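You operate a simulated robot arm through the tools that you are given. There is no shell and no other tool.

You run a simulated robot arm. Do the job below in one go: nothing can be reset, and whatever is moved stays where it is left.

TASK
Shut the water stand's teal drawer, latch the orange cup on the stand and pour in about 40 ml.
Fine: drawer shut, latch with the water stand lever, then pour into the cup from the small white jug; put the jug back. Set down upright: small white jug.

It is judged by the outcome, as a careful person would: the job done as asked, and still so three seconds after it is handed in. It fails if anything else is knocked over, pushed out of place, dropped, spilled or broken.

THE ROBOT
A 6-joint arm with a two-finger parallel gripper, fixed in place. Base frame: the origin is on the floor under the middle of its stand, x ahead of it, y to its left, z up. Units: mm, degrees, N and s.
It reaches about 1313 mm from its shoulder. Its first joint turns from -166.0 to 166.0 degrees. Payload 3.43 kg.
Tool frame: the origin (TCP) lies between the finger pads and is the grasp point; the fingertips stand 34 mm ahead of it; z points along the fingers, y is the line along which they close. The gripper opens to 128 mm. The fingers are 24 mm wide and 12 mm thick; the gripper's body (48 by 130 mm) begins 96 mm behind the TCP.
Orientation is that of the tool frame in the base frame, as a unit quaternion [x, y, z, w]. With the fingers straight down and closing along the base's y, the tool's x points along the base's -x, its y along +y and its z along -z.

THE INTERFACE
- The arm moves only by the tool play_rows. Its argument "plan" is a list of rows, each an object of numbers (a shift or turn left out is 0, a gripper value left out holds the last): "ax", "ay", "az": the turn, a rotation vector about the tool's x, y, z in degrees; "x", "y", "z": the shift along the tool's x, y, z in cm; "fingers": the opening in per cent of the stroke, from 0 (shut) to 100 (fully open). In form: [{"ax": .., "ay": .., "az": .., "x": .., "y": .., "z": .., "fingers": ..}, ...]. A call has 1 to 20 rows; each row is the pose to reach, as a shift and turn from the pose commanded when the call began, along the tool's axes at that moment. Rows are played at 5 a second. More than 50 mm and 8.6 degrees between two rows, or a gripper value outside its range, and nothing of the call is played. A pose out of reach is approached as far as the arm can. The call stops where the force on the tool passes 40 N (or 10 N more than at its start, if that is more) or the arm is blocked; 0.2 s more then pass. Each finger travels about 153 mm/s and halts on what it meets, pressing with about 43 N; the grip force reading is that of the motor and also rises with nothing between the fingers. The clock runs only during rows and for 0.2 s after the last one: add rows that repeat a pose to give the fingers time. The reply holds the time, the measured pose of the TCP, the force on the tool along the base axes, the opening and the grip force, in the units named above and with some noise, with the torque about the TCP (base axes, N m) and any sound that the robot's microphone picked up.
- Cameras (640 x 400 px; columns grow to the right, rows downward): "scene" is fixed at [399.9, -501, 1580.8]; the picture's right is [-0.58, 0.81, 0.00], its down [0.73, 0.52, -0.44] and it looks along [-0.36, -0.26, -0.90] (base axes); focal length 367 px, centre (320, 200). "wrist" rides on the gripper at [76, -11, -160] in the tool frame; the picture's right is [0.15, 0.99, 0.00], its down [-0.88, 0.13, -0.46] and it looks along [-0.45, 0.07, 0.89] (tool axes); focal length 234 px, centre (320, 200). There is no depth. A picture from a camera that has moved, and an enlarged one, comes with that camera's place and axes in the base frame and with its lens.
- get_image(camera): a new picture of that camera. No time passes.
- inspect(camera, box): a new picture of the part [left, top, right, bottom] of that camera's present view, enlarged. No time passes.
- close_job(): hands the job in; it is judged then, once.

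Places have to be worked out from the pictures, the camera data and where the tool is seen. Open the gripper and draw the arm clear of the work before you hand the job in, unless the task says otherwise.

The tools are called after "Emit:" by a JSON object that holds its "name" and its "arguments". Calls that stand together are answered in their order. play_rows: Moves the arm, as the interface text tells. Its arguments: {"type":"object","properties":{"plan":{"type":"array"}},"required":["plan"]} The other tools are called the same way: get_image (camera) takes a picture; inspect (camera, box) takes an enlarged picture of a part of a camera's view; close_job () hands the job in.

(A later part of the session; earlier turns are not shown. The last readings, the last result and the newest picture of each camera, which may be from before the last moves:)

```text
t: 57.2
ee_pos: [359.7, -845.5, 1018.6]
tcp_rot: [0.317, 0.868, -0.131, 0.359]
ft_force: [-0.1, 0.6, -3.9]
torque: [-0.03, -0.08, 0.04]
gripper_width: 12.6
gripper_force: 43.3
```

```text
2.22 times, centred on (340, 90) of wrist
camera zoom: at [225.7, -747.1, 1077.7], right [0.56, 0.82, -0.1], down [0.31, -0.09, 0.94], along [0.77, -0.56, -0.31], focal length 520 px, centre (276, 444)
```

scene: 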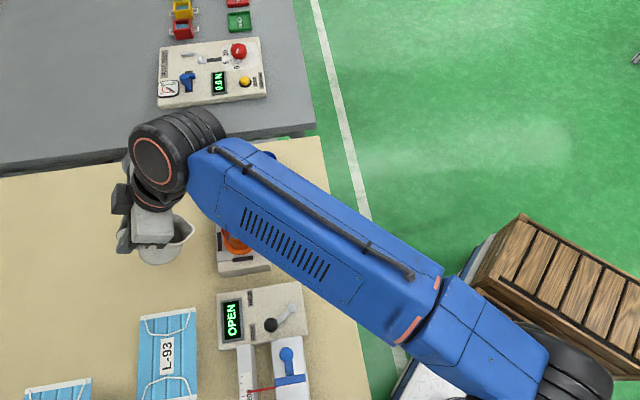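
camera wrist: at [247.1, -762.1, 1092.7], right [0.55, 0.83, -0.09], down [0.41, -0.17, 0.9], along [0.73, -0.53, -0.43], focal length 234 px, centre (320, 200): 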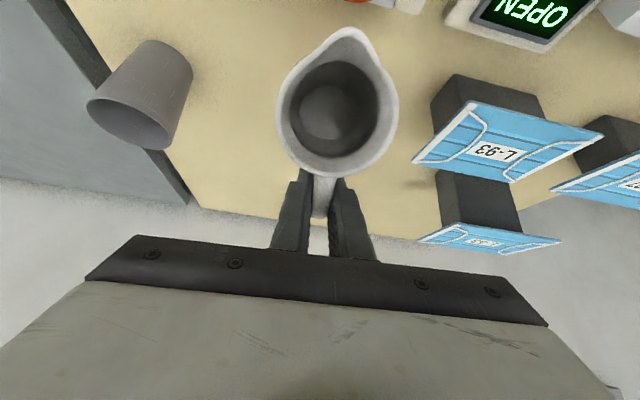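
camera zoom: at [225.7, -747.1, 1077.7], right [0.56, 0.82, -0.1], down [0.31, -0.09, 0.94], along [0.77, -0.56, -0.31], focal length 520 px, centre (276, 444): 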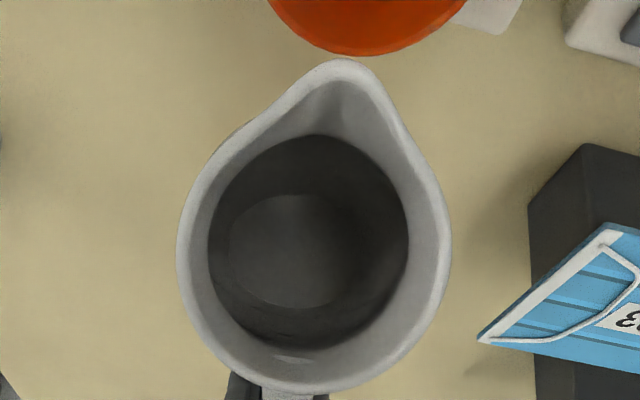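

No flow yet at 45°. I'll go to 48°, still pivoting about the lip.

Emit:
{"name": "play_rows", "arguments": {"plan": [{"x": -0.09, "z": -0.26, "ay": -1.5, "fingers": 0}, {"x": -0.18, "z": -0.52, "ay": -3, "fingers": 0}, {"x": -0.18, "z": -0.52, "ay": -3, "fingers": 0}]}}

Emit:
{"name": "inspect", "arguments": {"camera": "scene", "box": [180, 190, 280, 265]}}

Emit:
{"name": "inspect", "arguments": {"camera": "wrist", "box": [260, 0, 420, 180]}}

```text
t: 58.0
ee_pos: [357.6, -844.4, 1024.6]
tcp_rot: [0.313, 0.858, -0.139, 0.382]
ft_force: [1.1, 0.2, -3.4]
torque: [-0.03, -0.06, -0.02]
gripper_width: 12.8
gripper_force: 43.0
```

```text
5.33 times, centred on (230, 228) of scene
camera zoom: at [399.9, -501.0, 1580.8], right [-0.58, 0.81, 0.0], down [0.73, 0.52, -0.44], along [-0.36, -0.26, -0.9], focal length 1956 px, centre (800, 53)
```

zoom: 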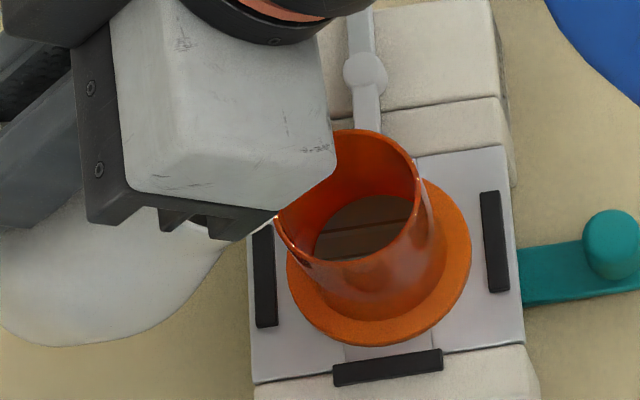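

```text
2.22 times, centred on (340, 90) of wrist
camera zoom: at [221.6, -743.9, 1074.2], right [0.56, 0.82, -0.11], down [0.28, -0.06, 0.96], along [0.78, -0.57, -0.26], focal length 520 px, centre (276, 444)
```

zoom: 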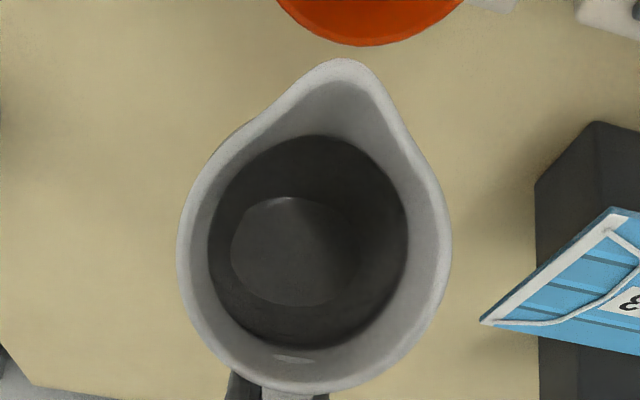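

Emit:
{"name": "play_rows", "arguments": {"plan": [{"x": -0.09, "z": -0.26, "ay": -1.5, "fingers": 0}, {"x": -0.17, "z": -0.52, "ay": -3, "fingers": 0}, {"x": -0.17, "z": -0.52, "ay": -3, "fingers": 0}]}}

Emit:
{"name": "inspect", "arguments": {"camera": "scene", "box": [180, 190, 280, 265]}}

Emit:
{"name": "inspect", "arguments": {"camera": "wrist", "box": [260, 0, 420, 180]}}

```text
t: 58.8
ee_pos: [354.9, -840.6, 1029.3]
tcp_rot: [0.309, 0.847, -0.148, 0.405]
ft_force: [-0.1, -0.9, -4.4]
torque: [-0.02, -0.09, 0.0]
gripper_width: 12.8
gripper_force: 42.8
```

```text
5.33 times, centred on (230, 228) of scene
camera zoom: at [399.9, -501.0, 1580.8], right [-0.58, 0.81, 0.0], down [0.73, 0.52, -0.44], along [-0.36, -0.26, -0.9], focal length 1956 px, centre (800, 53)
```

zoom: 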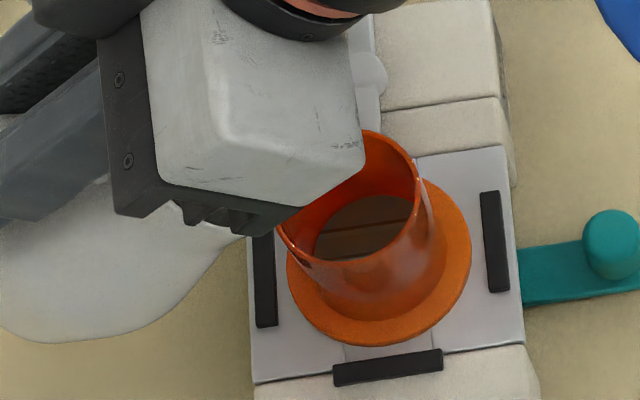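

```text
2.22 times, centred on (340, 90) of wrist
camera zoom: at [217.4, -739.9, 1070.4], right [0.57, 0.82, -0.11], down [0.24, -0.03, 0.97], along [0.79, -0.58, -0.21], focal length 520 px, centre (276, 444)
```

zoom: 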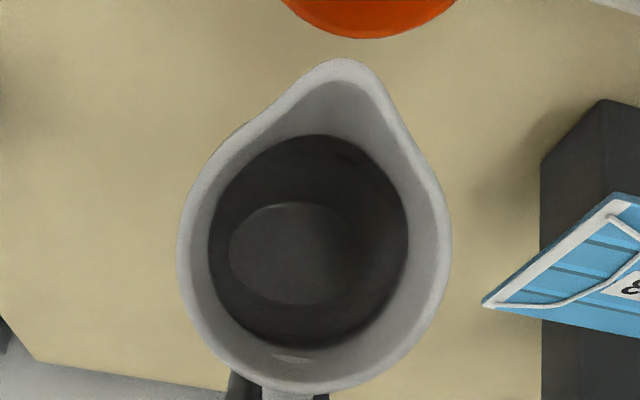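

Still no flow and no waterline near the spout at 51°. I'll go to 54° and check again.

Emit:
{"name": "play_rows", "arguments": {"plan": [{"x": -0.09, "z": -0.26, "ay": -1.5, "fingers": 0}, {"x": -0.17, "z": -0.51, "ay": -3, "fingers": 0}, {"x": -0.17, "z": -0.51, "ay": -3, "fingers": 0}]}}

Emit:
{"name": "inspect", "arguments": {"camera": "scene", "box": [180, 190, 280, 265]}}

Emit:
{"name": "inspect", "arguments": {"camera": "wrist", "box": [260, 0, 420, 180]}}

```text
t: 59.6
ee_pos: [355.6, -839.5, 1034.1]
tcp_rot: [0.305, 0.837, -0.155, 0.427]
ft_force: [0.2, 0.8, -3.8]
torque: [-0.04, -0.02, 0.02]
gripper_width: 12.9
gripper_force: 43.3
```

```text
5.33 times, centred on (230, 228) of scene
camera zoom: at [399.9, -501.0, 1580.8], right [-0.58, 0.81, 0.0], down [0.73, 0.52, -0.44], along [-0.36, -0.26, -0.9], focal length 1956 px, centre (800, 53)
```

zoom: 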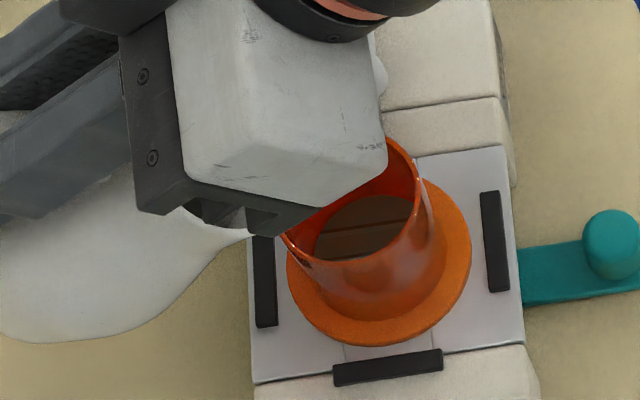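

```text
2.22 times, centred on (340, 90) of wrist
camera zoom: at [214.9, -736.9, 1065.2], right [0.57, 0.81, -0.12], down [0.2, 0.0, 0.98], along [0.8, -0.58, -0.16], focal length 520 px, centre (276, 444)
```

zoom: 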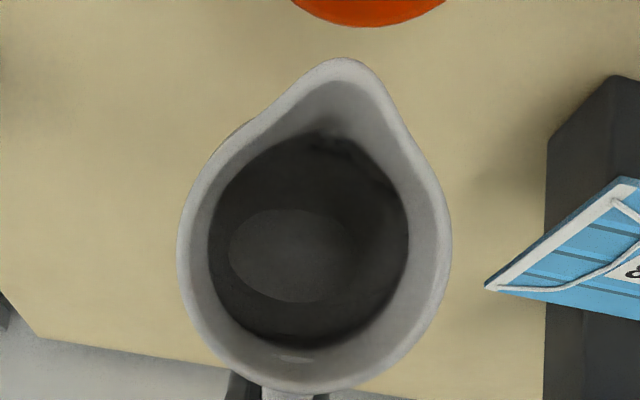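

Something dark is starting to creep past the neck on the spout side. I'll zoom in on it.

Emit:
{"name": "inspect", "arguments": {"camera": "wrist", "box": [300, 15, 380, 75]}}

```text
6.67 times, centred on (340, 45) of wrist
camera zoom: at [214.9, -736.9, 1065.2], right [0.57, 0.81, -0.12], down [0.2, 0.0, 0.98], along [0.8, -0.58, -0.16], focal length 1561 px, centre (187, 1233)
```

zoom: 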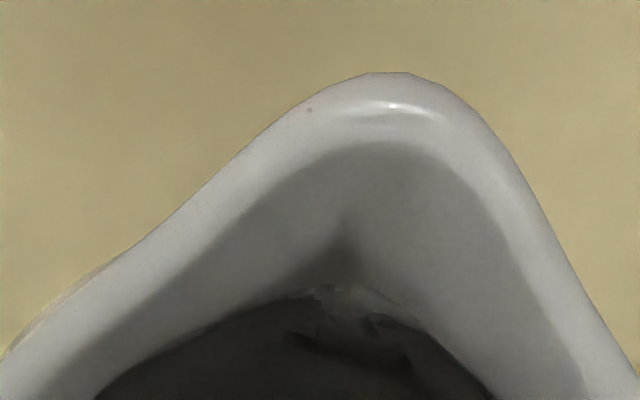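

The water has reached the neck and the spout channel is now nearly level, so pouring should start within a degree or two (roughly 3–4 ml per degree). I'll tilt to 57°, hold briefly, and look.

Emit:
{"name": "play_rows", "arguments": {"plan": [{"x": -0.05, "z": -0.13, "ay": -0.75, "fingers": 0}, {"x": -0.09, "z": -0.25, "ay": -1.5, "fingers": 0}, {"x": -0.13, "z": -0.38, "ay": -2.25, "fingers": 0}, {"x": -0.17, "z": -0.51, "ay": -3, "fingers": 0}, {"x": -0.17, "z": -0.51, "ay": -3, "fingers": 0}]}}

Emit:
{"name": "inspect", "arguments": {"camera": "scene", "box": [180, 190, 280, 265]}}

Emit:
{"name": "inspect", "arguments": {"camera": "wrist", "box": [280, 0, 400, 90]}}

```text
t: 60.8
ee_pos: [350.9, -838.0, 1038.0]
tcp_rot: [0.301, 0.826, -0.163, 0.448]
ft_force: [-0.2, -0.3, -3.9]
torque: [-0.01, -0.03, 0.02]
gripper_width: 12.9
gripper_force: 43.0
```

```text
5.33 times, centred on (230, 228) of scene
camera zoom: at [399.9, -501.0, 1580.8], right [-0.58, 0.81, 0.0], down [0.73, 0.52, -0.44], along [-0.36, -0.26, -0.9], focal length 1956 px, centre (800, 53)
```

zoom: 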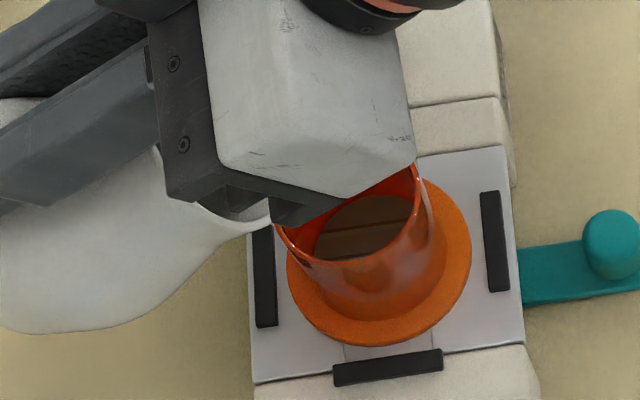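

```text
4.44 times, centred on (340, 45) of wrist
camera zoom: at [209.6, -734.4, 1060.4], right [0.58, 0.81, -0.12], down [0.16, 0.04, 0.99], along [0.8, -0.59, -0.11], focal length 1041 px, centre (231, 889)
```

zoom: 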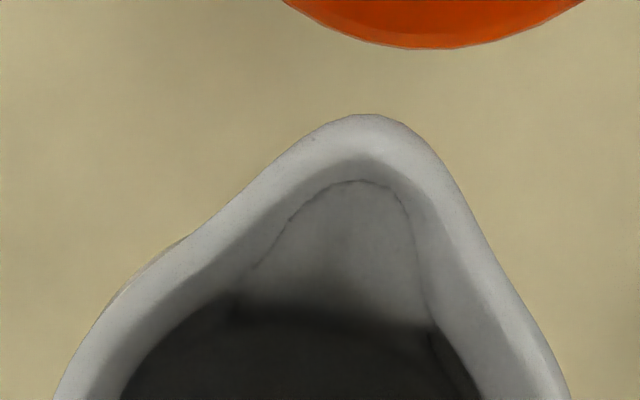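

The waterline is now clearly visible in the spout channel, a few millimetres short of the lip. I'll tilt to 59° and hold briefly.

Emit:
{"name": "play_rows", "arguments": {"plan": [{"x": -0.06, "z": -0.17, "ay": -1, "fingers": 0}, {"x": -0.12, "z": -0.35, "ay": -2, "fingers": 0}, {"x": -0.12, "z": -0.35, "ay": -2, "fingers": 0}]}}

Emit:
{"name": "inspect", "arguments": {"camera": "scene", "box": [180, 190, 280, 265]}}

Emit:
{"name": "inspect", "arguments": {"camera": "wrist", "box": [280, 0, 400, 90]}}

```text
t: 61.6
ee_pos: [349.4, -836.0, 1039.5]
tcp_rot: [0.298, 0.818, -0.169, 0.462]
ft_force: [0.5, -0.5, -2.3]
torque: [-0.05, 0.0, -0.01]
gripper_width: 12.8
gripper_force: 42.9
```

```text
5.33 times, centred on (230, 228) of scene
camera zoom: at [399.9, -501.0, 1580.8], right [-0.58, 0.81, 0.0], down [0.73, 0.52, -0.44], along [-0.36, -0.26, -0.9], focal length 1956 px, centre (800, 53)
```

zoom: 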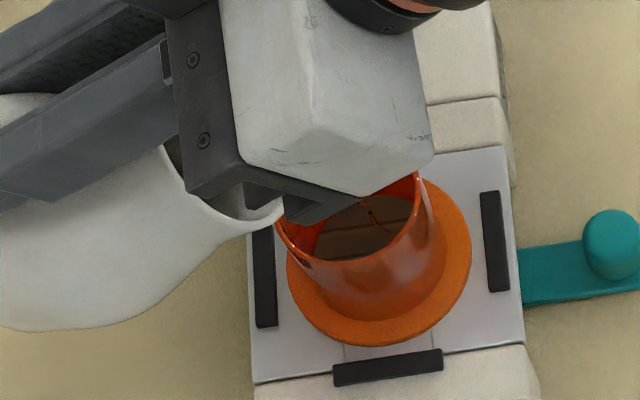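

```text
4.44 times, centred on (340, 45) of wrist
camera zoom: at [207.3, -732.2, 1057.0], right [0.58, 0.8, -0.13], down [0.13, 0.06, 0.99], along [0.8, -0.59, -0.07], focal length 1041 px, centre (231, 889)
```

zoom: 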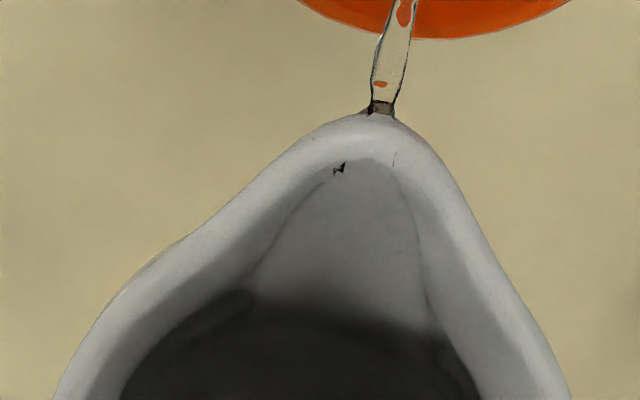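

Pouring has started: a thin stream leaves the lip and lands inside the cup. I'll zoom in on the cup to see the landing point and level.

Emit:
{"name": "inspect", "arguments": {"camera": "scene", "box": [215, 205, 265, 255]}}

```text
8.00 times, centred on (240, 230) of scene
camera zoom: at [399.9, -501.0, 1580.8], right [-0.58, 0.81, 0.0], down [0.73, 0.52, -0.44], along [-0.36, -0.26, -0.9], focal length 2934 px, centre (960, -40)
```

zoom: 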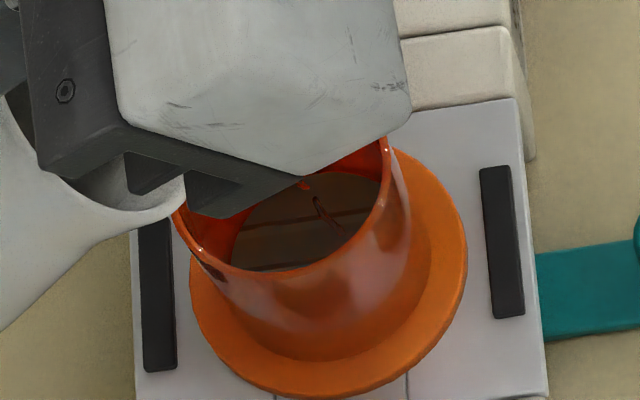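

The stream lands about 5 mm past the cup's centre, which is safely inside. I'll hold this tilt for just under a second to calibrate the flow.

Emit:
{"name": "play_rows", "arguments": {"plan": [{"fingers": 0}, {"fingers": 0}, {"fingers": 0}]}}

Emit:
{"name": "inspect", "arguments": {"camera": "scene", "box": [215, 205, 265, 255]}}

Emit:
{"name": "inspect", "arguments": {"camera": "wrist", "box": [280, 0, 400, 90]}}

```text
t: 62.4
ee_pos: [349.1, -836.5, 1040.5]
tcp_rot: [0.299, 0.817, -0.169, 0.463]
ft_force: [0.1, 0.4, -3.1]
torque: [-0.01, -0.03, 0.02]
gripper_width: 12.6
gripper_force: 43.0
```

```text
8.00 times, centred on (240, 230) of scene
camera zoom: at [399.9, -501.0, 1580.8], right [-0.58, 0.81, 0.0], down [0.73, 0.52, -0.44], along [-0.36, -0.26, -0.9], focal length 2934 px, centre (960, -40)
```

zoom: 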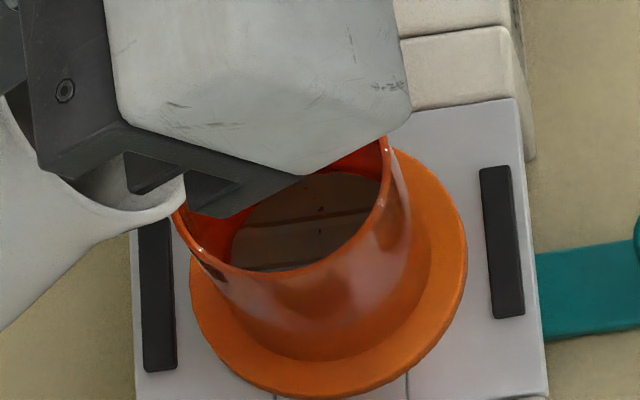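

```text
4.44 times, centred on (340, 45) of wrist
camera zoom: at [207.2, -732.3, 1057.0], right [0.58, 0.8, -0.13], down [0.13, 0.06, 0.99], along [0.8, -0.59, -0.07], focal length 1041 px, centre (231, 889)
```

zoom: 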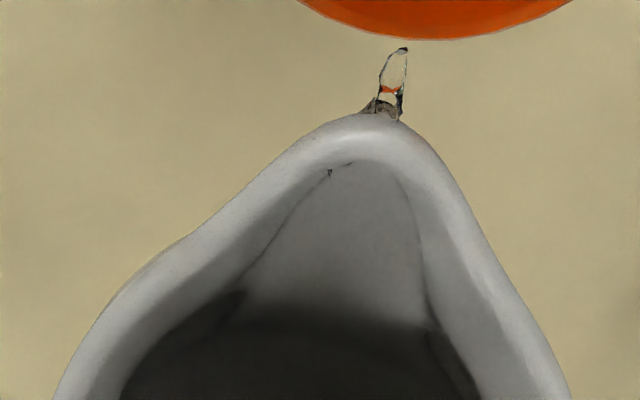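

Flow fades out within a second at fixed tilt, so the pour is quasi-static and easy to meter. I'll continue slowly to 63° with holds and keep checking where the stream lands.

Emit:
{"name": "play_rows", "arguments": {"plan": [{"x": -0.06, "z": -0.17, "ay": -1, "fingers": 0}, {"x": -0.06, "z": -0.17, "ay": -1, "fingers": 0}, {"x": -0.12, "z": -0.34, "ay": -2, "fingers": 0}, {"x": -0.12, "z": -0.34, "ay": -2, "fingers": 0}, {"x": -0.17, "z": -0.51, "ay": -3, "fingers": 0}, {"x": -0.17, "z": -0.51, "ay": -3, "fingers": 0}, {"x": -0.23, "z": -0.69, "ay": -4, "fingers": 0}, {"x": -0.23, "z": -0.69, "ay": -4, "fingers": 0}]}}

Emit:
{"name": "inspect", "arguments": {"camera": "scene", "box": [215, 205, 265, 255]}}

Emit:
{"name": "inspect", "arguments": {"camera": "wrist", "box": [280, 0, 400, 90]}}

```text
t: 64.2
ee_pos: [346.5, -832.9, 1045.6]
tcp_rot: [0.293, 0.8, -0.18, 0.491]
ft_force: [-0.2, -0.3, -3.6]
torque: [-0.02, -0.03, 0.0]
gripper_width: 12.9
gripper_force: 42.3
```

```text
8.00 times, centred on (240, 230) of scene
camera zoom: at [399.9, -501.0, 1580.8], right [-0.58, 0.81, 0.0], down [0.73, 0.52, -0.44], along [-0.36, -0.26, -0.9], focal length 2934 px, centre (960, -40)
```

zoom: 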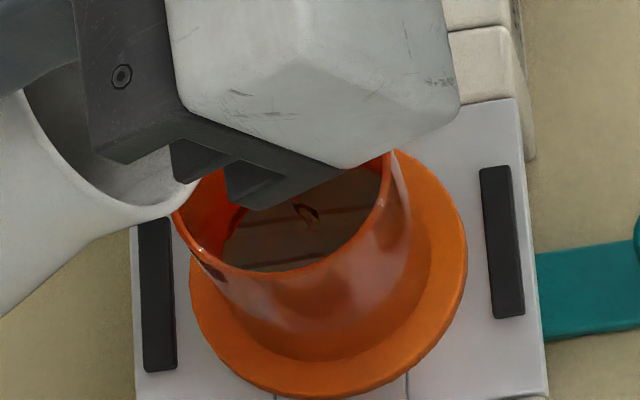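

```text
4.44 times, centred on (340, 45) of wrist
camera zoom: at [202.8, -728.8, 1050.7], right [0.59, 0.8, -0.13], down [0.08, 0.1, 0.99], along [0.81, -0.59, 0.0], focal length 1041 px, centre (231, 889)
```

zoom: 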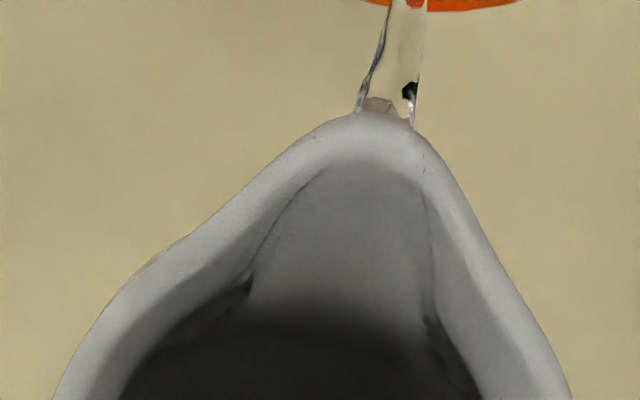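

The stream is landing near the cup centre and the jug hasn't shifted in the grip. I'll hold to drain, then tilt back to about 45° to read the level in the cup.

Emit:
{"name": "play_rows", "arguments": {"plan": [{"fingers": 0}, {"fingers": 0}, {"fingers": 0}, {"fingers": 0}]}}

Emit:
{"name": "inspect", "arguments": {"camera": "scene", "box": [215, 205, 265, 255]}}

Emit:
{"name": "inspect", "arguments": {"camera": "wrist", "box": [280, 0, 400, 90]}}

```text
t: 65.2
ee_pos: [345.7, -832.9, 1046.3]
tcp_rot: [0.292, 0.801, -0.179, 0.491]
ft_force: [0.2, 0.6, -3.4]
torque: [-0.02, 0.0, 0.01]
gripper_width: 12.4
gripper_force: 42.9
```

```text
8.00 times, centred on (240, 230) of scene
camera zoom: at [399.9, -501.0, 1580.8], right [-0.58, 0.81, 0.0], down [0.73, 0.52, -0.44], along [-0.36, -0.26, -0.9], focal length 2934 px, centre (960, -40)
```

zoom: 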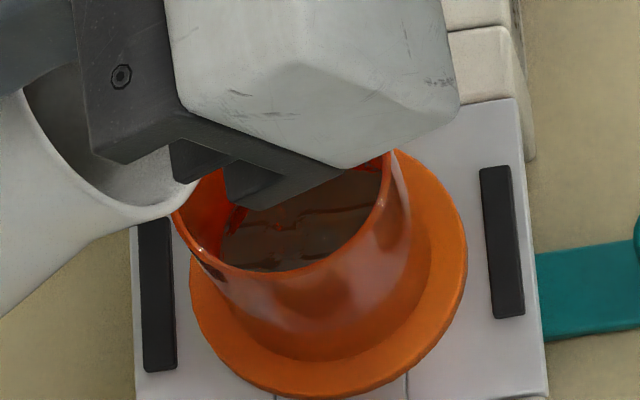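

```text
4.44 times, centred on (340, 45) of wrist
camera zoom: at [202.9, -728.8, 1050.9], right [0.59, 0.8, -0.13], down [0.08, 0.1, 0.99], along [0.81, -0.59, 0.0], focal length 1041 px, centre (231, 889)
```

zoom: 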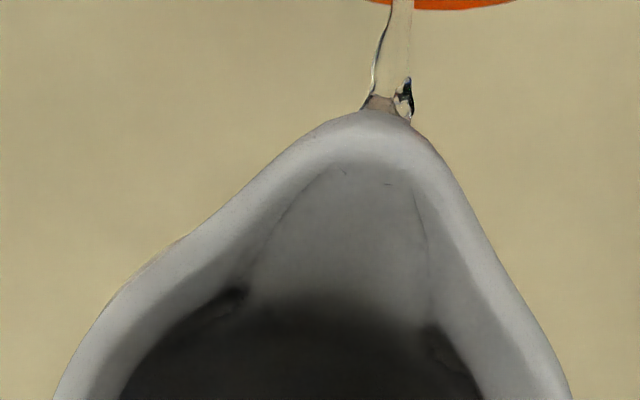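

Flow is tapering. I'll tilt back about the lip to 48° to stop it and let the cup settle, so I can read the level.

Emit:
{"name": "play_rows", "arguments": {"plan": [{"x": 0.28, "z": 0.63, "ay": 3.75, "fingers": 0}, {"x": 0.55, "z": 1.25, "ay": 7.5, "fingers": 0}, {"x": 0.9, "z": 1.82, "ay": 11.25, "fingers": 0}, {"x": 1.26, "z": 2.4, "ay": 15, "fingers": 0}, {"x": 1.26, "z": 2.4, "ay": 15, "fingers": 0}, {"x": 1.26, "z": 2.4, "ay": 15, "fingers": 0}, {"x": 1.26, "z": 2.4, "ay": 15, "fingers": 0}, {"x": 1.26, "z": 2.4, "ay": 15, "fingers": 0}]}}

Emit:
{"name": "inspect", "arguments": {"camera": "scene", "box": [215, 205, 265, 255]}}

Emit:
{"name": "inspect", "arguments": {"camera": "wrist", "box": [260, 0, 420, 180]}}

```text
t: 67.0
ee_pos: [358.1, -844.1, 1023.7]
tcp_rot: [0.313, 0.858, -0.14, 0.382]
ft_force: [0.8, -1.4, -3.6]
torque: [-0.05, -0.08, -0.01]
gripper_width: 12.5
gripper_force: 42.6
```

```text
8.00 times, centred on (240, 230) of scene
camera zoom: at [399.9, -501.0, 1580.8], right [-0.58, 0.81, 0.0], down [0.73, 0.52, -0.44], along [-0.36, -0.26, -0.9], focal length 2934 px, centre (960, -40)
```

zoom: 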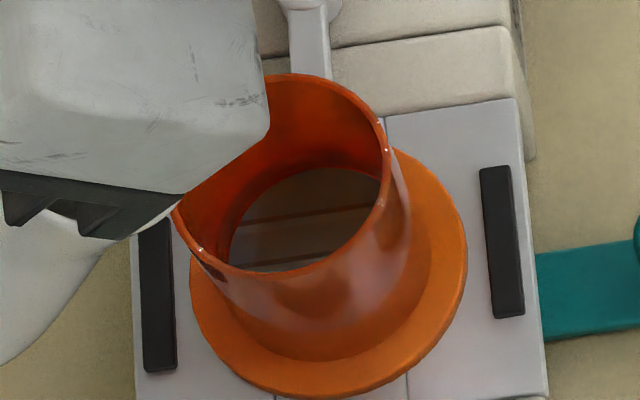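

```text
2.22 times, centred on (340, 90) of wrist
camera zoom: at [220.7, -743.9, 1073.4], right [0.56, 0.82, -0.11], down [0.28, -0.06, 0.96], along [0.78, -0.57, -0.26], focal length 520 px, centre (276, 444)
```

zoom: 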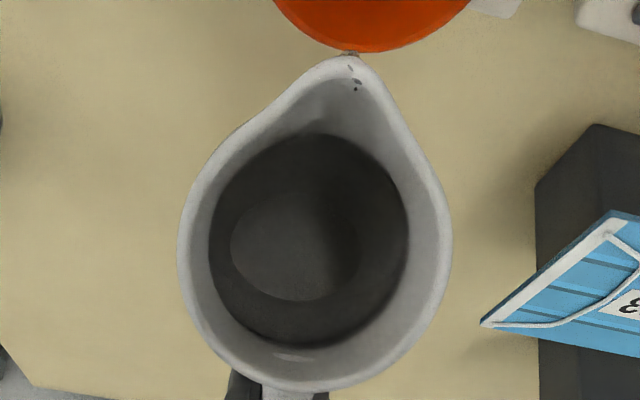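

Emit:
{"name": "inspect", "arguments": {"camera": "scene", "box": [228, 210, 256, 235]}}

```text
16.00 times, centred on (242, 222) of scene
camera zoom: at [399.9, -501.0, 1580.8], right [-0.58, 0.81, 0.0], down [0.73, 0.52, -0.44], along [-0.36, -0.26, -0.9], focal length 5868 px, centre (1568, -160)
```

zoom: 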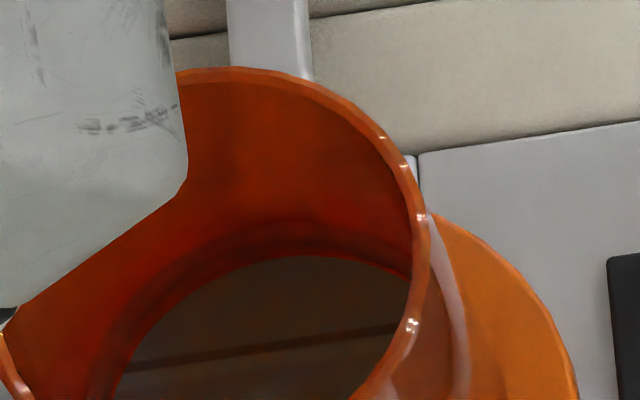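

Emit:
{"name": "inspect", "arguments": {"camera": "scene", "box": [233, 218, 249, 228]}}

Emit:
{"name": "inspect", "arguments": {"camera": "scene", "box": [225, 222, 257, 242]}}

```text
16.00 times, centred on (241, 223) of scene
camera zoom: at [399.9, -501.0, 1580.8], right [-0.58, 0.81, 0.0], down [0.73, 0.52, -0.44], along [-0.36, -0.26, -0.9], focal length 5868 px, centre (1584, -168)
```

zoom: 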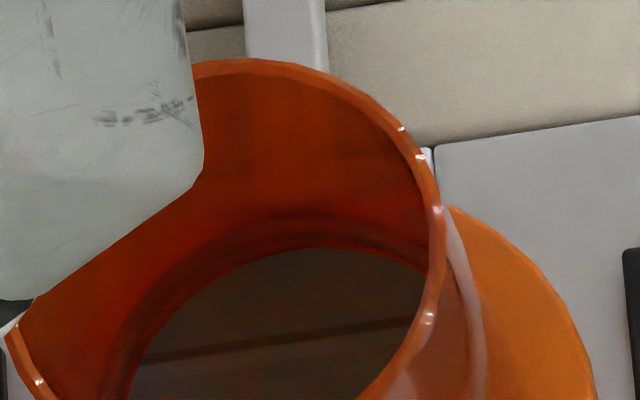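

```text
16.00 times, centred on (241, 232) of scene
camera zoom: at [399.9, -501.0, 1580.8], right [-0.58, 0.81, 0.0], down [0.73, 0.52, -0.44], along [-0.36, -0.26, -0.9], focal length 5868 px, centre (1584, -312)
```

zoom: 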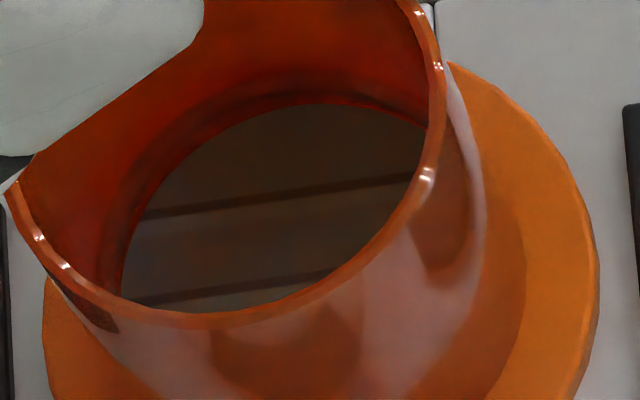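

At 16x I can see the ribbed cup floor through the water plus a faint surface line on the far wall. The surface has risen about 14 mm above the floor, so roughly 22–25 ml is in. I'll pour a bit more, to 65° with a short hold, then re-measure.

Emit:
{"name": "play_rows", "arguments": {"plan": [{"x": -0.23, "z": -0.69, "ay": -4, "fingers": 0}, {"x": -0.38, "z": -1.3, "ay": -7.5, "fingers": 0}, {"x": -0.53, "z": -2.1, "ay": -12, "fingers": 0}, {"x": -0.59, "z": -2.65, "ay": -15, "fingers": 0}, {"x": -0.6, "z": -2.83, "ay": -16, "fingers": 0}, {"x": -0.62, "z": -3.0, "ay": -17, "fingers": 0}, {"x": -0.62, "z": -3.0, "ay": -17, "fingers": 0}, {"x": -0.62, "z": -3.0, "ay": -17, "fingers": 0}]}}

Emit:
{"name": "inspect", "arguments": {"camera": "scene", "box": [215, 205, 265, 255]}}

Emit:
{"name": "inspect", "arguments": {"camera": "wrist", "box": [280, 0, 400, 90]}}

```text
t: 68.8
ee_pos: [344.0, -831.6, 1048.6]
tcp_rot: [0.289, 0.792, -0.184, 0.504]
ft_force: [-0.5, -0.1, -2.2]
torque: [-0.02, 0.02, 0.01]
gripper_width: 12.5
gripper_force: 42.8
```

```text
8.00 times, centred on (240, 230) of scene
camera zoom: at [399.9, -501.0, 1580.8], right [-0.58, 0.81, 0.0], down [0.73, 0.52, -0.44], along [-0.36, -0.26, -0.9], focal length 2934 px, centre (960, -40)
```

zoom: 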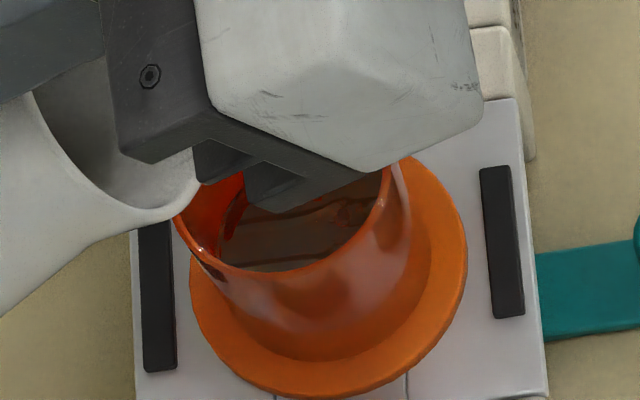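

```text
4.44 times, centred on (340, 45) of wrist
camera zoom: at [201.6, -726.6, 1047.0], right [0.59, 0.8, -0.13], down [0.05, 0.13, 0.99], along [0.81, -0.59, 0.03], focal length 1041 px, centre (231, 889)
```

zoom: 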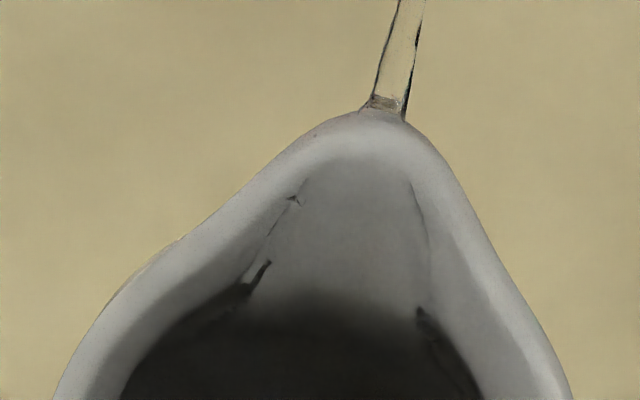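

The stream is landing about 10 mm past centre, still inside. I'll hold 0.6 s, then tilt back and let it settle to measure.

Emit:
{"name": "play_rows", "arguments": {"plan": [{"fingers": 0}, {"fingers": 0}, {"x": 0.2, "z": 0.5, "ay": 3, "fingers": 0}, {"x": 0.5, "z": 1.2, "ay": 7.25, "fingers": 0}, {"x": 0.95, "z": 2.0, "ay": 12, "fingers": 0}, {"x": 1.5, "z": 2.68, "ay": 17, "fingers": 0}, {"x": 1.5, "z": 2.68, "ay": 17, "fingers": 0}, {"x": 1.5, "z": 2.68, "ay": 17, "fingers": 0}, {"x": 1.5, "z": 2.68, "ay": 17, "fingers": 0}, {"x": 1.5, "z": 2.68, "ay": 17, "fingers": 0}, {"x": 1.5, "z": 2.68, "ay": 17, "fingers": 0}]}}

Emit:
{"name": "inspect", "arguments": {"camera": "scene", "box": [215, 205, 265, 255]}}

Emit:
{"name": "inspect", "arguments": {"camera": "scene", "box": [228, 210, 256, 235]}}

```text
t: 71.2
ee_pos: [357.4, -841.3, 1023.3]
tcp_rot: [0.313, 0.858, -0.139, 0.382]
ft_force: [0.0, 0.7, -3.4]
torque: [-0.04, -0.03, -0.01]
gripper_width: 12.6
gripper_force: 42.9
```

```text
8.00 times, centred on (240, 230) of scene
camera zoom: at [399.9, -501.0, 1580.8], right [-0.58, 0.81, 0.0], down [0.73, 0.52, -0.44], along [-0.36, -0.26, -0.9], focal length 2934 px, centre (960, -40)
```

zoom: 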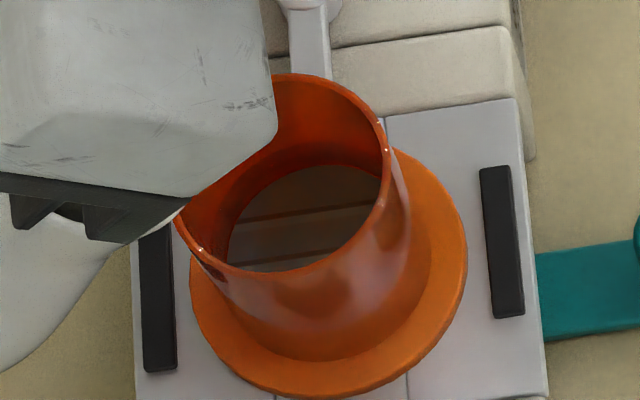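

```text
16.00 times, centred on (242, 222) of scene
camera zoom: at [399.9, -501.0, 1580.8], right [-0.58, 0.81, 0.0], down [0.73, 0.52, -0.44], along [-0.36, -0.26, -0.9], focal length 5868 px, centre (1568, -160)
```

zoom: 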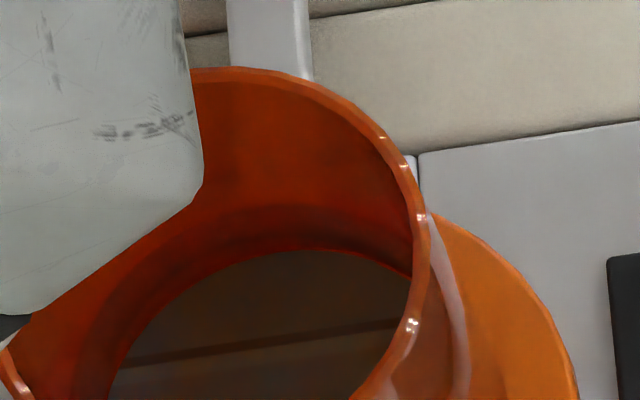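

The surface line is now about 20 mm above the floor, roughly 32–33 ml, so about 7 ml is left. I'll do one more short pour peaking at 66.5°, with the lip 3 mm further back, then tilt back and settle.

Emit:
{"name": "play_rows", "arguments": {"plan": [{"x": -0.3, "z": -0.61, "ay": -4, "fingers": 0}, {"x": -0.51, "z": -1.15, "ay": -7.5, "fingers": 0}, {"x": -0.73, "z": -1.88, "ay": -12, "fingers": 0}, {"x": -0.79, "z": -2.42, "ay": -15, "fingers": 0}, {"x": -0.82, "z": -2.78, "ay": -17, "fingers": 0}, {"x": -0.83, "z": -3.06, "ay": -18.5, "fingers": 0}, {"x": -0.83, "z": -3.06, "ay": -18.5, "fingers": 0}, {"x": -0.83, "z": -3.06, "ay": -18.5, "fingers": 0}, {"x": -0.79, "z": -2.42, "ay": -15, "fingers": 0}, {"x": -0.64, "z": -1.34, "ay": -9, "fingers": 0}, {"x": -0.3, "z": -0.61, "ay": -4, "fingers": 0}, {"x": -0.2, "z": 0.22, "ay": 0, "fingers": 0}, {"x": -0.2, "z": 0.22, "ay": 0, "fingers": 0}, {"x": -0.2, "z": 0.22, "ay": 0, "fingers": 0}, {"x": -0.2, "z": 0.22, "ay": 0, "fingers": 0}, {"x": -0.2, "z": 0.22, "ay": 0, "fingers": 0}]}}

Emit:
{"name": "inspect", "arguments": {"camera": "scene", "box": [215, 205, 265, 255]}}

Emit:
{"name": "inspect", "arguments": {"camera": "scene", "box": [228, 210, 256, 235]}}

Emit:
{"name": "inspect", "arguments": {"camera": "wrist", "box": [260, 0, 420, 180]}}

```text
t: 74.6
ee_pos: [358.7, -846.0, 1023.6]
tcp_rot: [0.313, 0.858, -0.14, 0.382]
ft_force: [-0.3, 0.2, -2.9]
torque: [-0.06, -0.06, 0.07]
gripper_width: 12.4
gripper_force: 43.1
```

```text
8.00 times, centred on (240, 230) of scene
camera zoom: at [399.9, -501.0, 1580.8], right [-0.58, 0.81, 0.0], down [0.73, 0.52, -0.44], along [-0.36, -0.26, -0.9], focal length 2934 px, centre (960, -40)
```

zoom: 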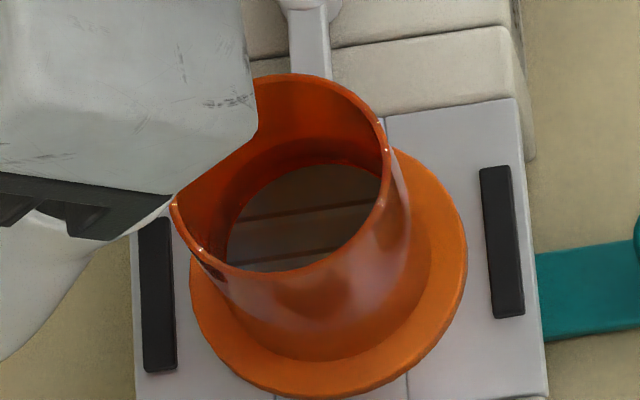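

```text
16.00 times, centred on (242, 222) of scene
camera zoom: at [399.9, -501.0, 1580.8], right [-0.58, 0.81, 0.0], down [0.73, 0.52, -0.44], along [-0.36, -0.26, -0.9], focal length 5868 px, centre (1568, -160)
```

zoom: 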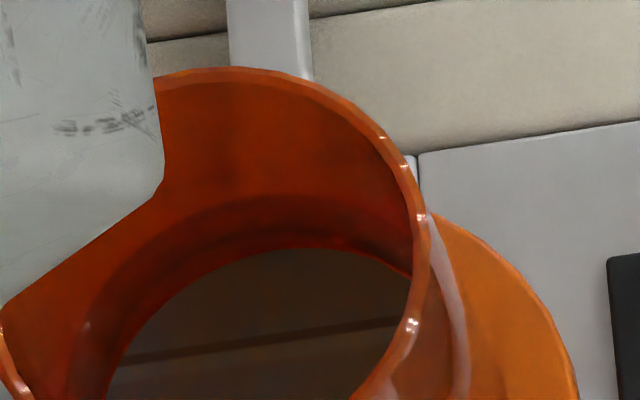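

```text
2.22 times, centred on (340, 90) of wrist
camera zoom: at [221.9, -745.7, 1072.8], right [0.56, 0.82, -0.11], down [0.28, -0.06, 0.96], along [0.78, -0.57, -0.26], focal length 520 px, centre (276, 444)
```

zoom: 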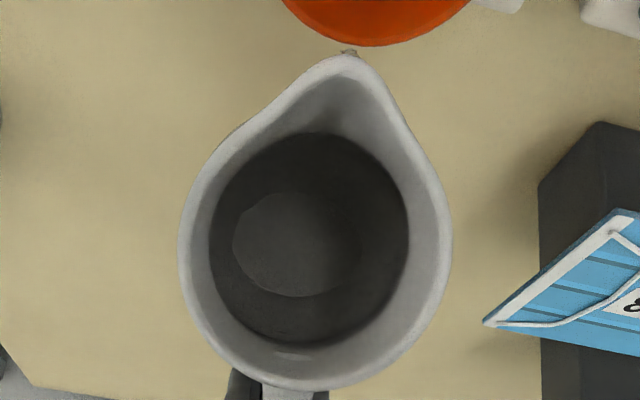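

Emit:
{"name": "inspect", "arguments": {"camera": "wrist", "box": [320, 0, 380, 45]}}

Emit:
{"name": "inspect", "arguments": {"camera": "scene", "box": [228, 222, 260, 242]}}

```text
8.89 times, centred on (350, 22) of wrist
camera zoom: at [221.9, -745.7, 1072.8], right [0.56, 0.82, -0.11], down [0.28, -0.06, 0.96], along [0.78, -0.57, -0.26], focal length 2082 px, centre (53, 1778)
```

zoom: 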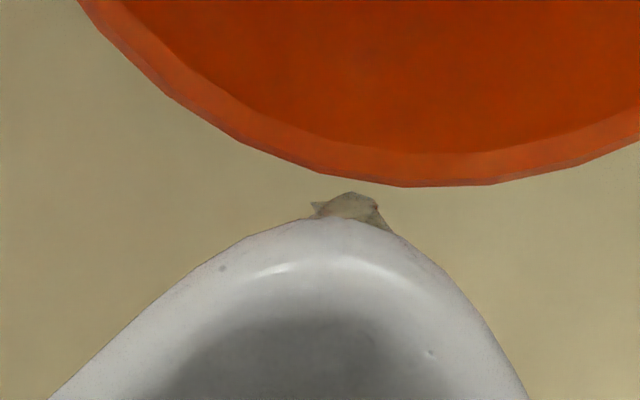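

```text
16.00 times, centred on (244, 232) of scene
camera zoom: at [399.9, -501.0, 1580.8], right [-0.58, 0.81, 0.0], down [0.73, 0.52, -0.44], along [-0.36, -0.26, -0.9], focal length 5868 px, centre (1536, -312)
```

zoom: 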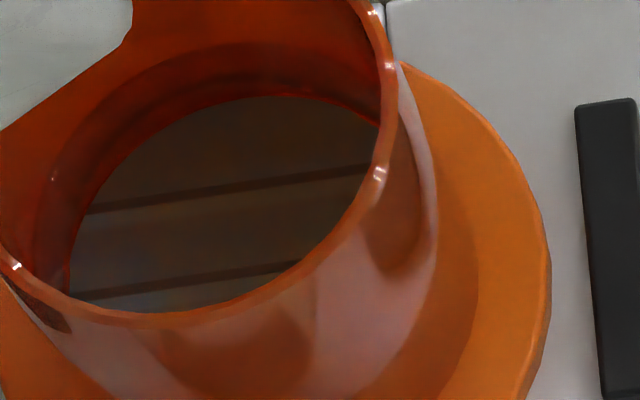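

The estimate is now about 37–40 ml, with a small drop hanging on the lip over the cup. I'll do one brief top-up of roughly 1–2 ml at the same tilt, then tilt back and wait with the lip still over the cup.

Emit:
{"name": "play_rows", "arguments": {"plan": [{"x": -0.23, "z": -0.69, "ay": -4, "fingers": 0}, {"x": -0.38, "z": -1.3, "ay": -7.5, "fingers": 0}, {"x": -0.53, "z": -2.1, "ay": -12, "fingers": 0}, {"x": -0.59, "z": -2.65, "ay": -15, "fingers": 0}, {"x": -0.62, "z": -3.0, "ay": -17, "fingers": 0}, {"x": -0.63, "z": -3.28, "ay": -18.5, "fingers": 0}, {"x": -0.59, "z": -2.65, "ay": -15, "fingers": 0}, {"x": -0.44, "z": -1.56, "ay": -9, "fingers": 0}, {"x": -0.23, "z": -0.69, "ay": -4, "fingers": 0}, {"x": 0, "z": 0, "ay": 0, "fingers": 0}, {"x": 0, "z": 0, "ay": 0, "fingers": 0}, {"x": 0, "z": 0, "ay": 0, "fingers": 0}, {"x": 0, "z": 0, "ay": 0, "fingers": 0}, {"x": 0, "z": 0, "ay": 0, "fingers": 0}, {"x": 0, "z": 0, "ay": 0, "fingers": 0}, {"x": 0, "z": 0, "ay": 0, "fingers": 0}, {"x": 0, "z": 0, "ay": 0, "fingers": 0}]}}

Emit:
{"name": "inspect", "arguments": {"camera": "scene", "box": [228, 210, 256, 235]}}

Emit:
{"name": "inspect", "arguments": {"camera": "wrist", "box": [320, 0, 380, 45]}}

```text
t: 78.2
ee_pos: [359.4, -844.3, 1024.7]
tcp_rot: [0.313, 0.858, -0.14, 0.382]
ft_force: [-0.6, 0.1, -4.0]
torque: [-0.03, -0.04, -0.01]
gripper_width: 12.5
gripper_force: 43.0
```

```text
16.00 times, centred on (242, 222) of scene
camera zoom: at [399.9, -501.0, 1580.8], right [-0.58, 0.81, 0.0], down [0.73, 0.52, -0.44], along [-0.36, -0.26, -0.9], focal length 5868 px, centre (1568, -160)
```

zoom: 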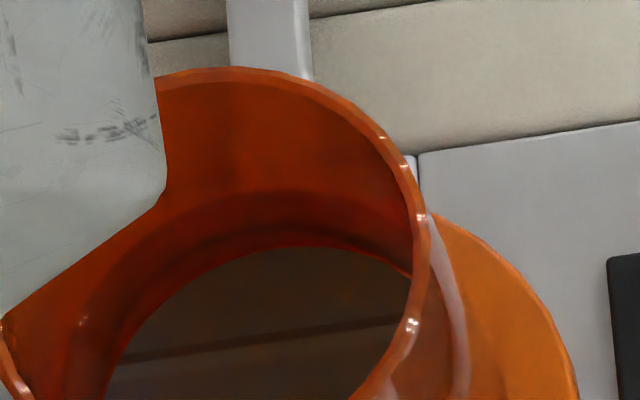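

```text
8.89 times, centred on (350, 22) of wrist
camera zoom: at [222.5, -744.7, 1073.5], right [0.56, 0.82, -0.11], down [0.28, -0.06, 0.96], along [0.78, -0.57, -0.26], focal length 2082 px, centre (53, 1778)
```

zoom: 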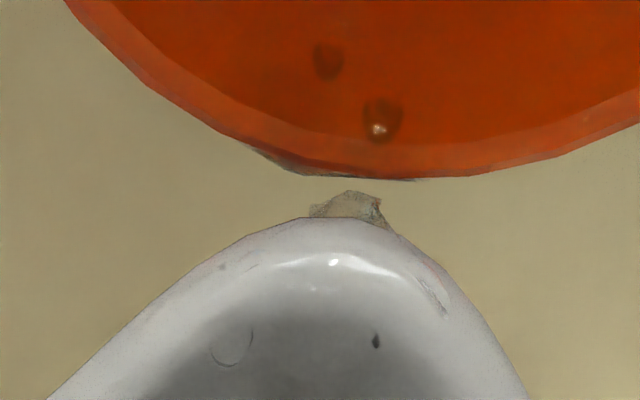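

I notice a faint translucent strip near the jug-side rim of the cup in the wrist view. I'll look closer to see whether any water is clinging there.

Emit:
{"name": "inspect", "arguments": {"camera": "wrist", "box": [320, 0, 365, 28]}}

Emit:
{"name": "inspect", "arguments": {"camera": "scene", "box": [212, 222, 244, 248]}}

Emit:
{"name": "inspect", "arguments": {"camera": "scene", "box": [205, 210, 275, 265]}}

```text
14.22 times, centred on (342, 14) of wrist
camera zoom: at [222.5, -744.7, 1073.5], right [0.56, 0.82, -0.11], down [0.28, -0.06, 0.96], along [0.78, -0.57, -0.26], focal length 3330 px, centre (0, 2845)
```

zoom: 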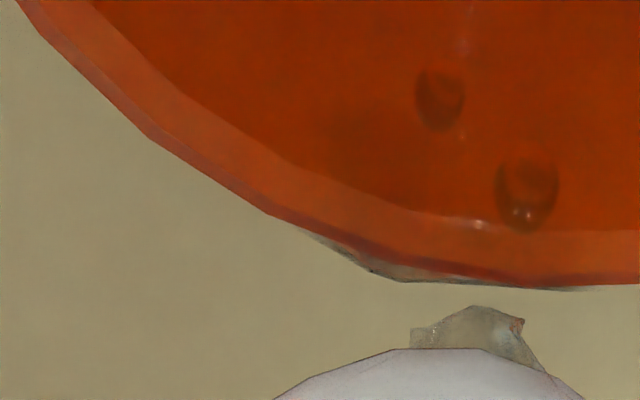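

```text
15.38 times, centred on (228, 235) of scene
camera zoom: at [399.9, -501.0, 1580.8], right [-0.58, 0.81, 0.0], down [0.73, 0.52, -0.44], along [-0.36, -0.26, -0.9], focal length 5642 px, centre (1735, -338)
```

zoom: 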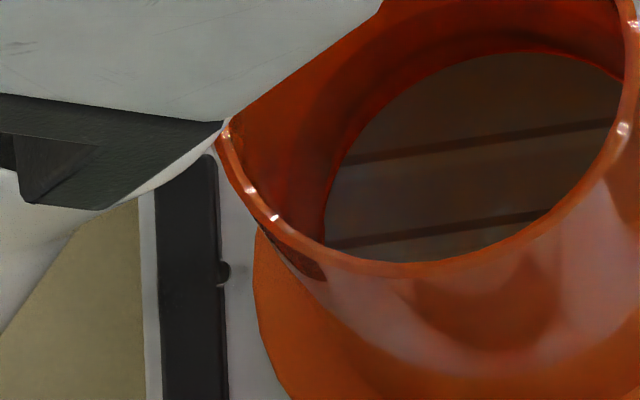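

```text
7.27 times, centred on (240, 238) of scene
camera zoom: at [399.9, -501.0, 1580.8], right [-0.58, 0.81, 0.0], down [0.73, 0.52, -0.44], along [-0.36, -0.26, -0.9], focal length 2667 px, centre (902, -73)
```

zoom: 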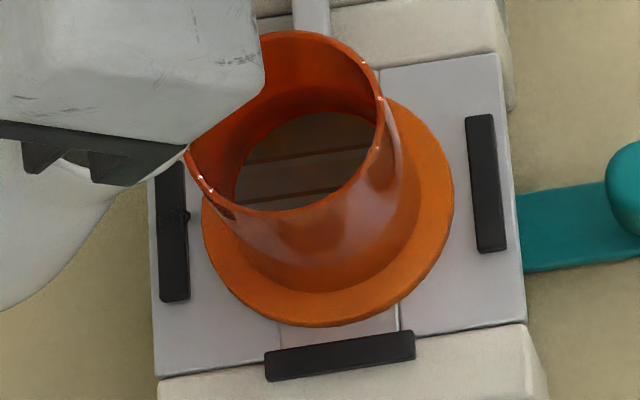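

The level is now about 40 ml, so pouring is done. A tiny droplet is on the black bar and a small drop clings under the lip. I'll tilt back gently to 32° with the lip still over the cup so that drop falls in or retracts there.

Emit:
{"name": "play_rows", "arguments": {"plan": [{"x": 0.27, "z": 0.67, "ay": 4, "fingers": 0}, {"x": 0.59, "z": 1.32, "ay": 8, "fingers": 0}, {"x": 0.94, "z": 1.95, "ay": 12, "fingers": 0}, {"x": 1.35, "z": 2.55, "ay": 16, "fingers": 0}, {"x": 1.35, "z": 2.55, "ay": 16, "fingers": 0}, {"x": 1.35, "z": 2.55, "ay": 16, "fingers": 0}, {"x": 1.35, "z": 2.55, "ay": 16, "fingers": 0}, {"x": 1.35, "z": 2.55, "ay": 16, "fingers": 0}]}}

Emit:
{"name": "inspect", "arguments": {"camera": "wrist", "box": [310, 0, 390, 60]}}

Emit:
{"name": "inspect", "arguments": {"camera": "scene", "box": [195, 205, 265, 255]}}

```text
t: 80.0
ee_pos: [367.7, -851.2, 995.7]
tcp_rot: [0.329, 0.903, -0.094, 0.259]
ft_force: [0.2, -1.3, -2.6]
torque: [-0.08, -0.09, -0.02]
gripper_width: 12.6
gripper_force: 42.4
```

```text
6.67 times, centred on (350, 30) of wrist
camera zoom: at [245.8, -764.8, 1090.5], right [0.54, 0.84, -0.08], down [0.47, -0.23, 0.85], along [0.7, -0.5, -0.52], focal length 1561 px, centre (120, 1333)
```

zoom: 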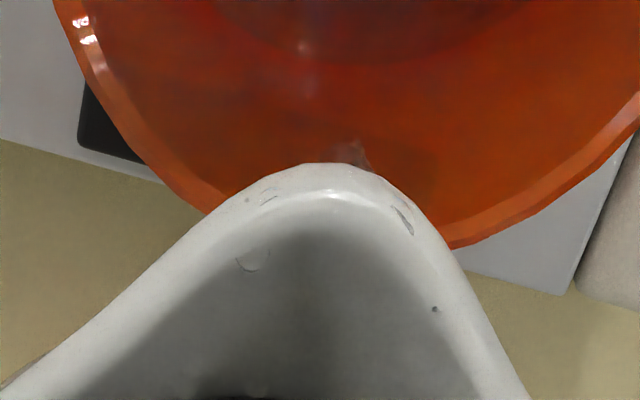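

```text
8.00 times, centred on (230, 230) of scene
camera zoom: at [399.9, -501.0, 1580.8], right [-0.58, 0.81, 0.0], down [0.73, 0.52, -0.44], along [-0.36, -0.26, -0.9], focal length 2934 px, centre (1040, -40)
```

zoom: 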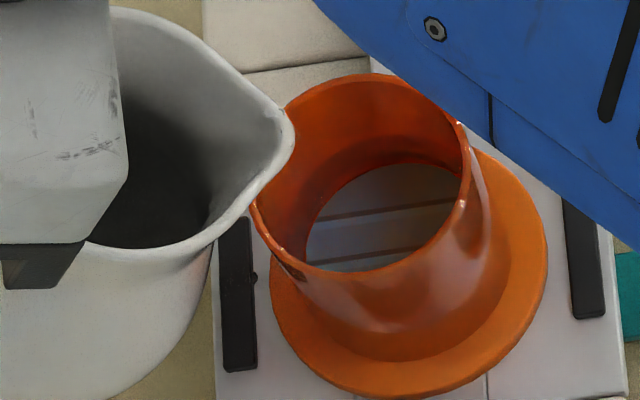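

The remaining drop is tiny and tucked behind the lip. I'll retreat slowly and straight back from the cup at the same tilt.

Emit:
{"name": "play_rows", "arguments": {"plan": [{"x": -0.42, "z": 0.27, "fingers": 0}, {"x": -1.06, "z": 0.66, "fingers": 0}, {"x": -1.8, "z": 1.13, "fingers": 0}, {"x": -2.6, "z": 1.63, "fingers": 0}, {"x": -3.4, "z": 2.13, "fingers": 0}, {"x": -4.25, "z": 2.66, "fingers": 0}, {"x": -5.09, "z": 3.18, "fingers": 0}, {"x": -5.09, "z": 3.18, "fingers": 0}]}}

Emit:
{"name": "inspect", "arguments": {"camera": "scene", "box": [150, 180, 290, 280]}}

Emit:
{"name": "get_image", "arguments": {"camera": "wrist"}}

```text
t: 81.8
ee_pos: [413.6, -889.0, 994.8]
tcp_rot: [0.329, 0.903, -0.095, 0.259]
ft_force: [0.1, -0.4, -2.8]
torque: [-0.06, -0.07, 0.02]
gripper_width: 12.4
gripper_force: 43.1
```

```text
4.00 times, centred on (220, 230) of scene
camera zoom: at [399.9, -501.0, 1580.8], right [-0.58, 0.81, 0.0], down [0.73, 0.52, -0.44], along [-0.36, -0.26, -0.9], focal length 1467 px, centre (720, 80)
```

zoom: 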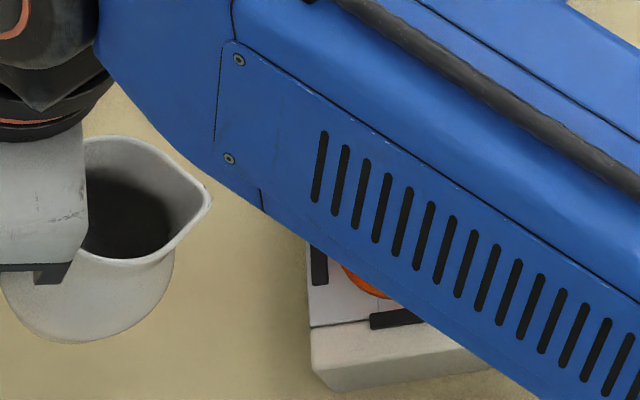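

```text
taken
camera wrist: at [292.5, -803.5, 1090.2], right [0.54, 0.84, -0.08], down [0.47, -0.23, 0.85], along [0.7, -0.5, -0.52], focal length 234 px, centre (320, 200)
```

wrist: 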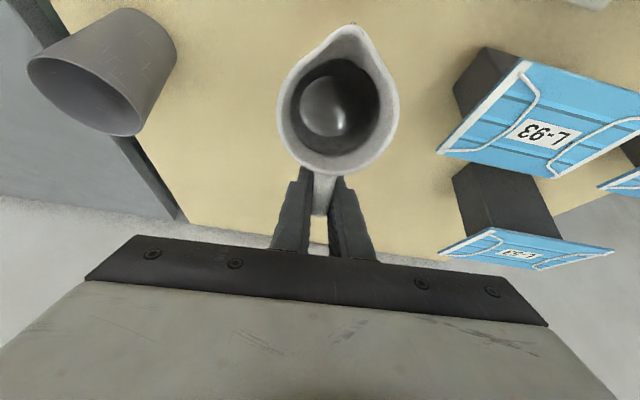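

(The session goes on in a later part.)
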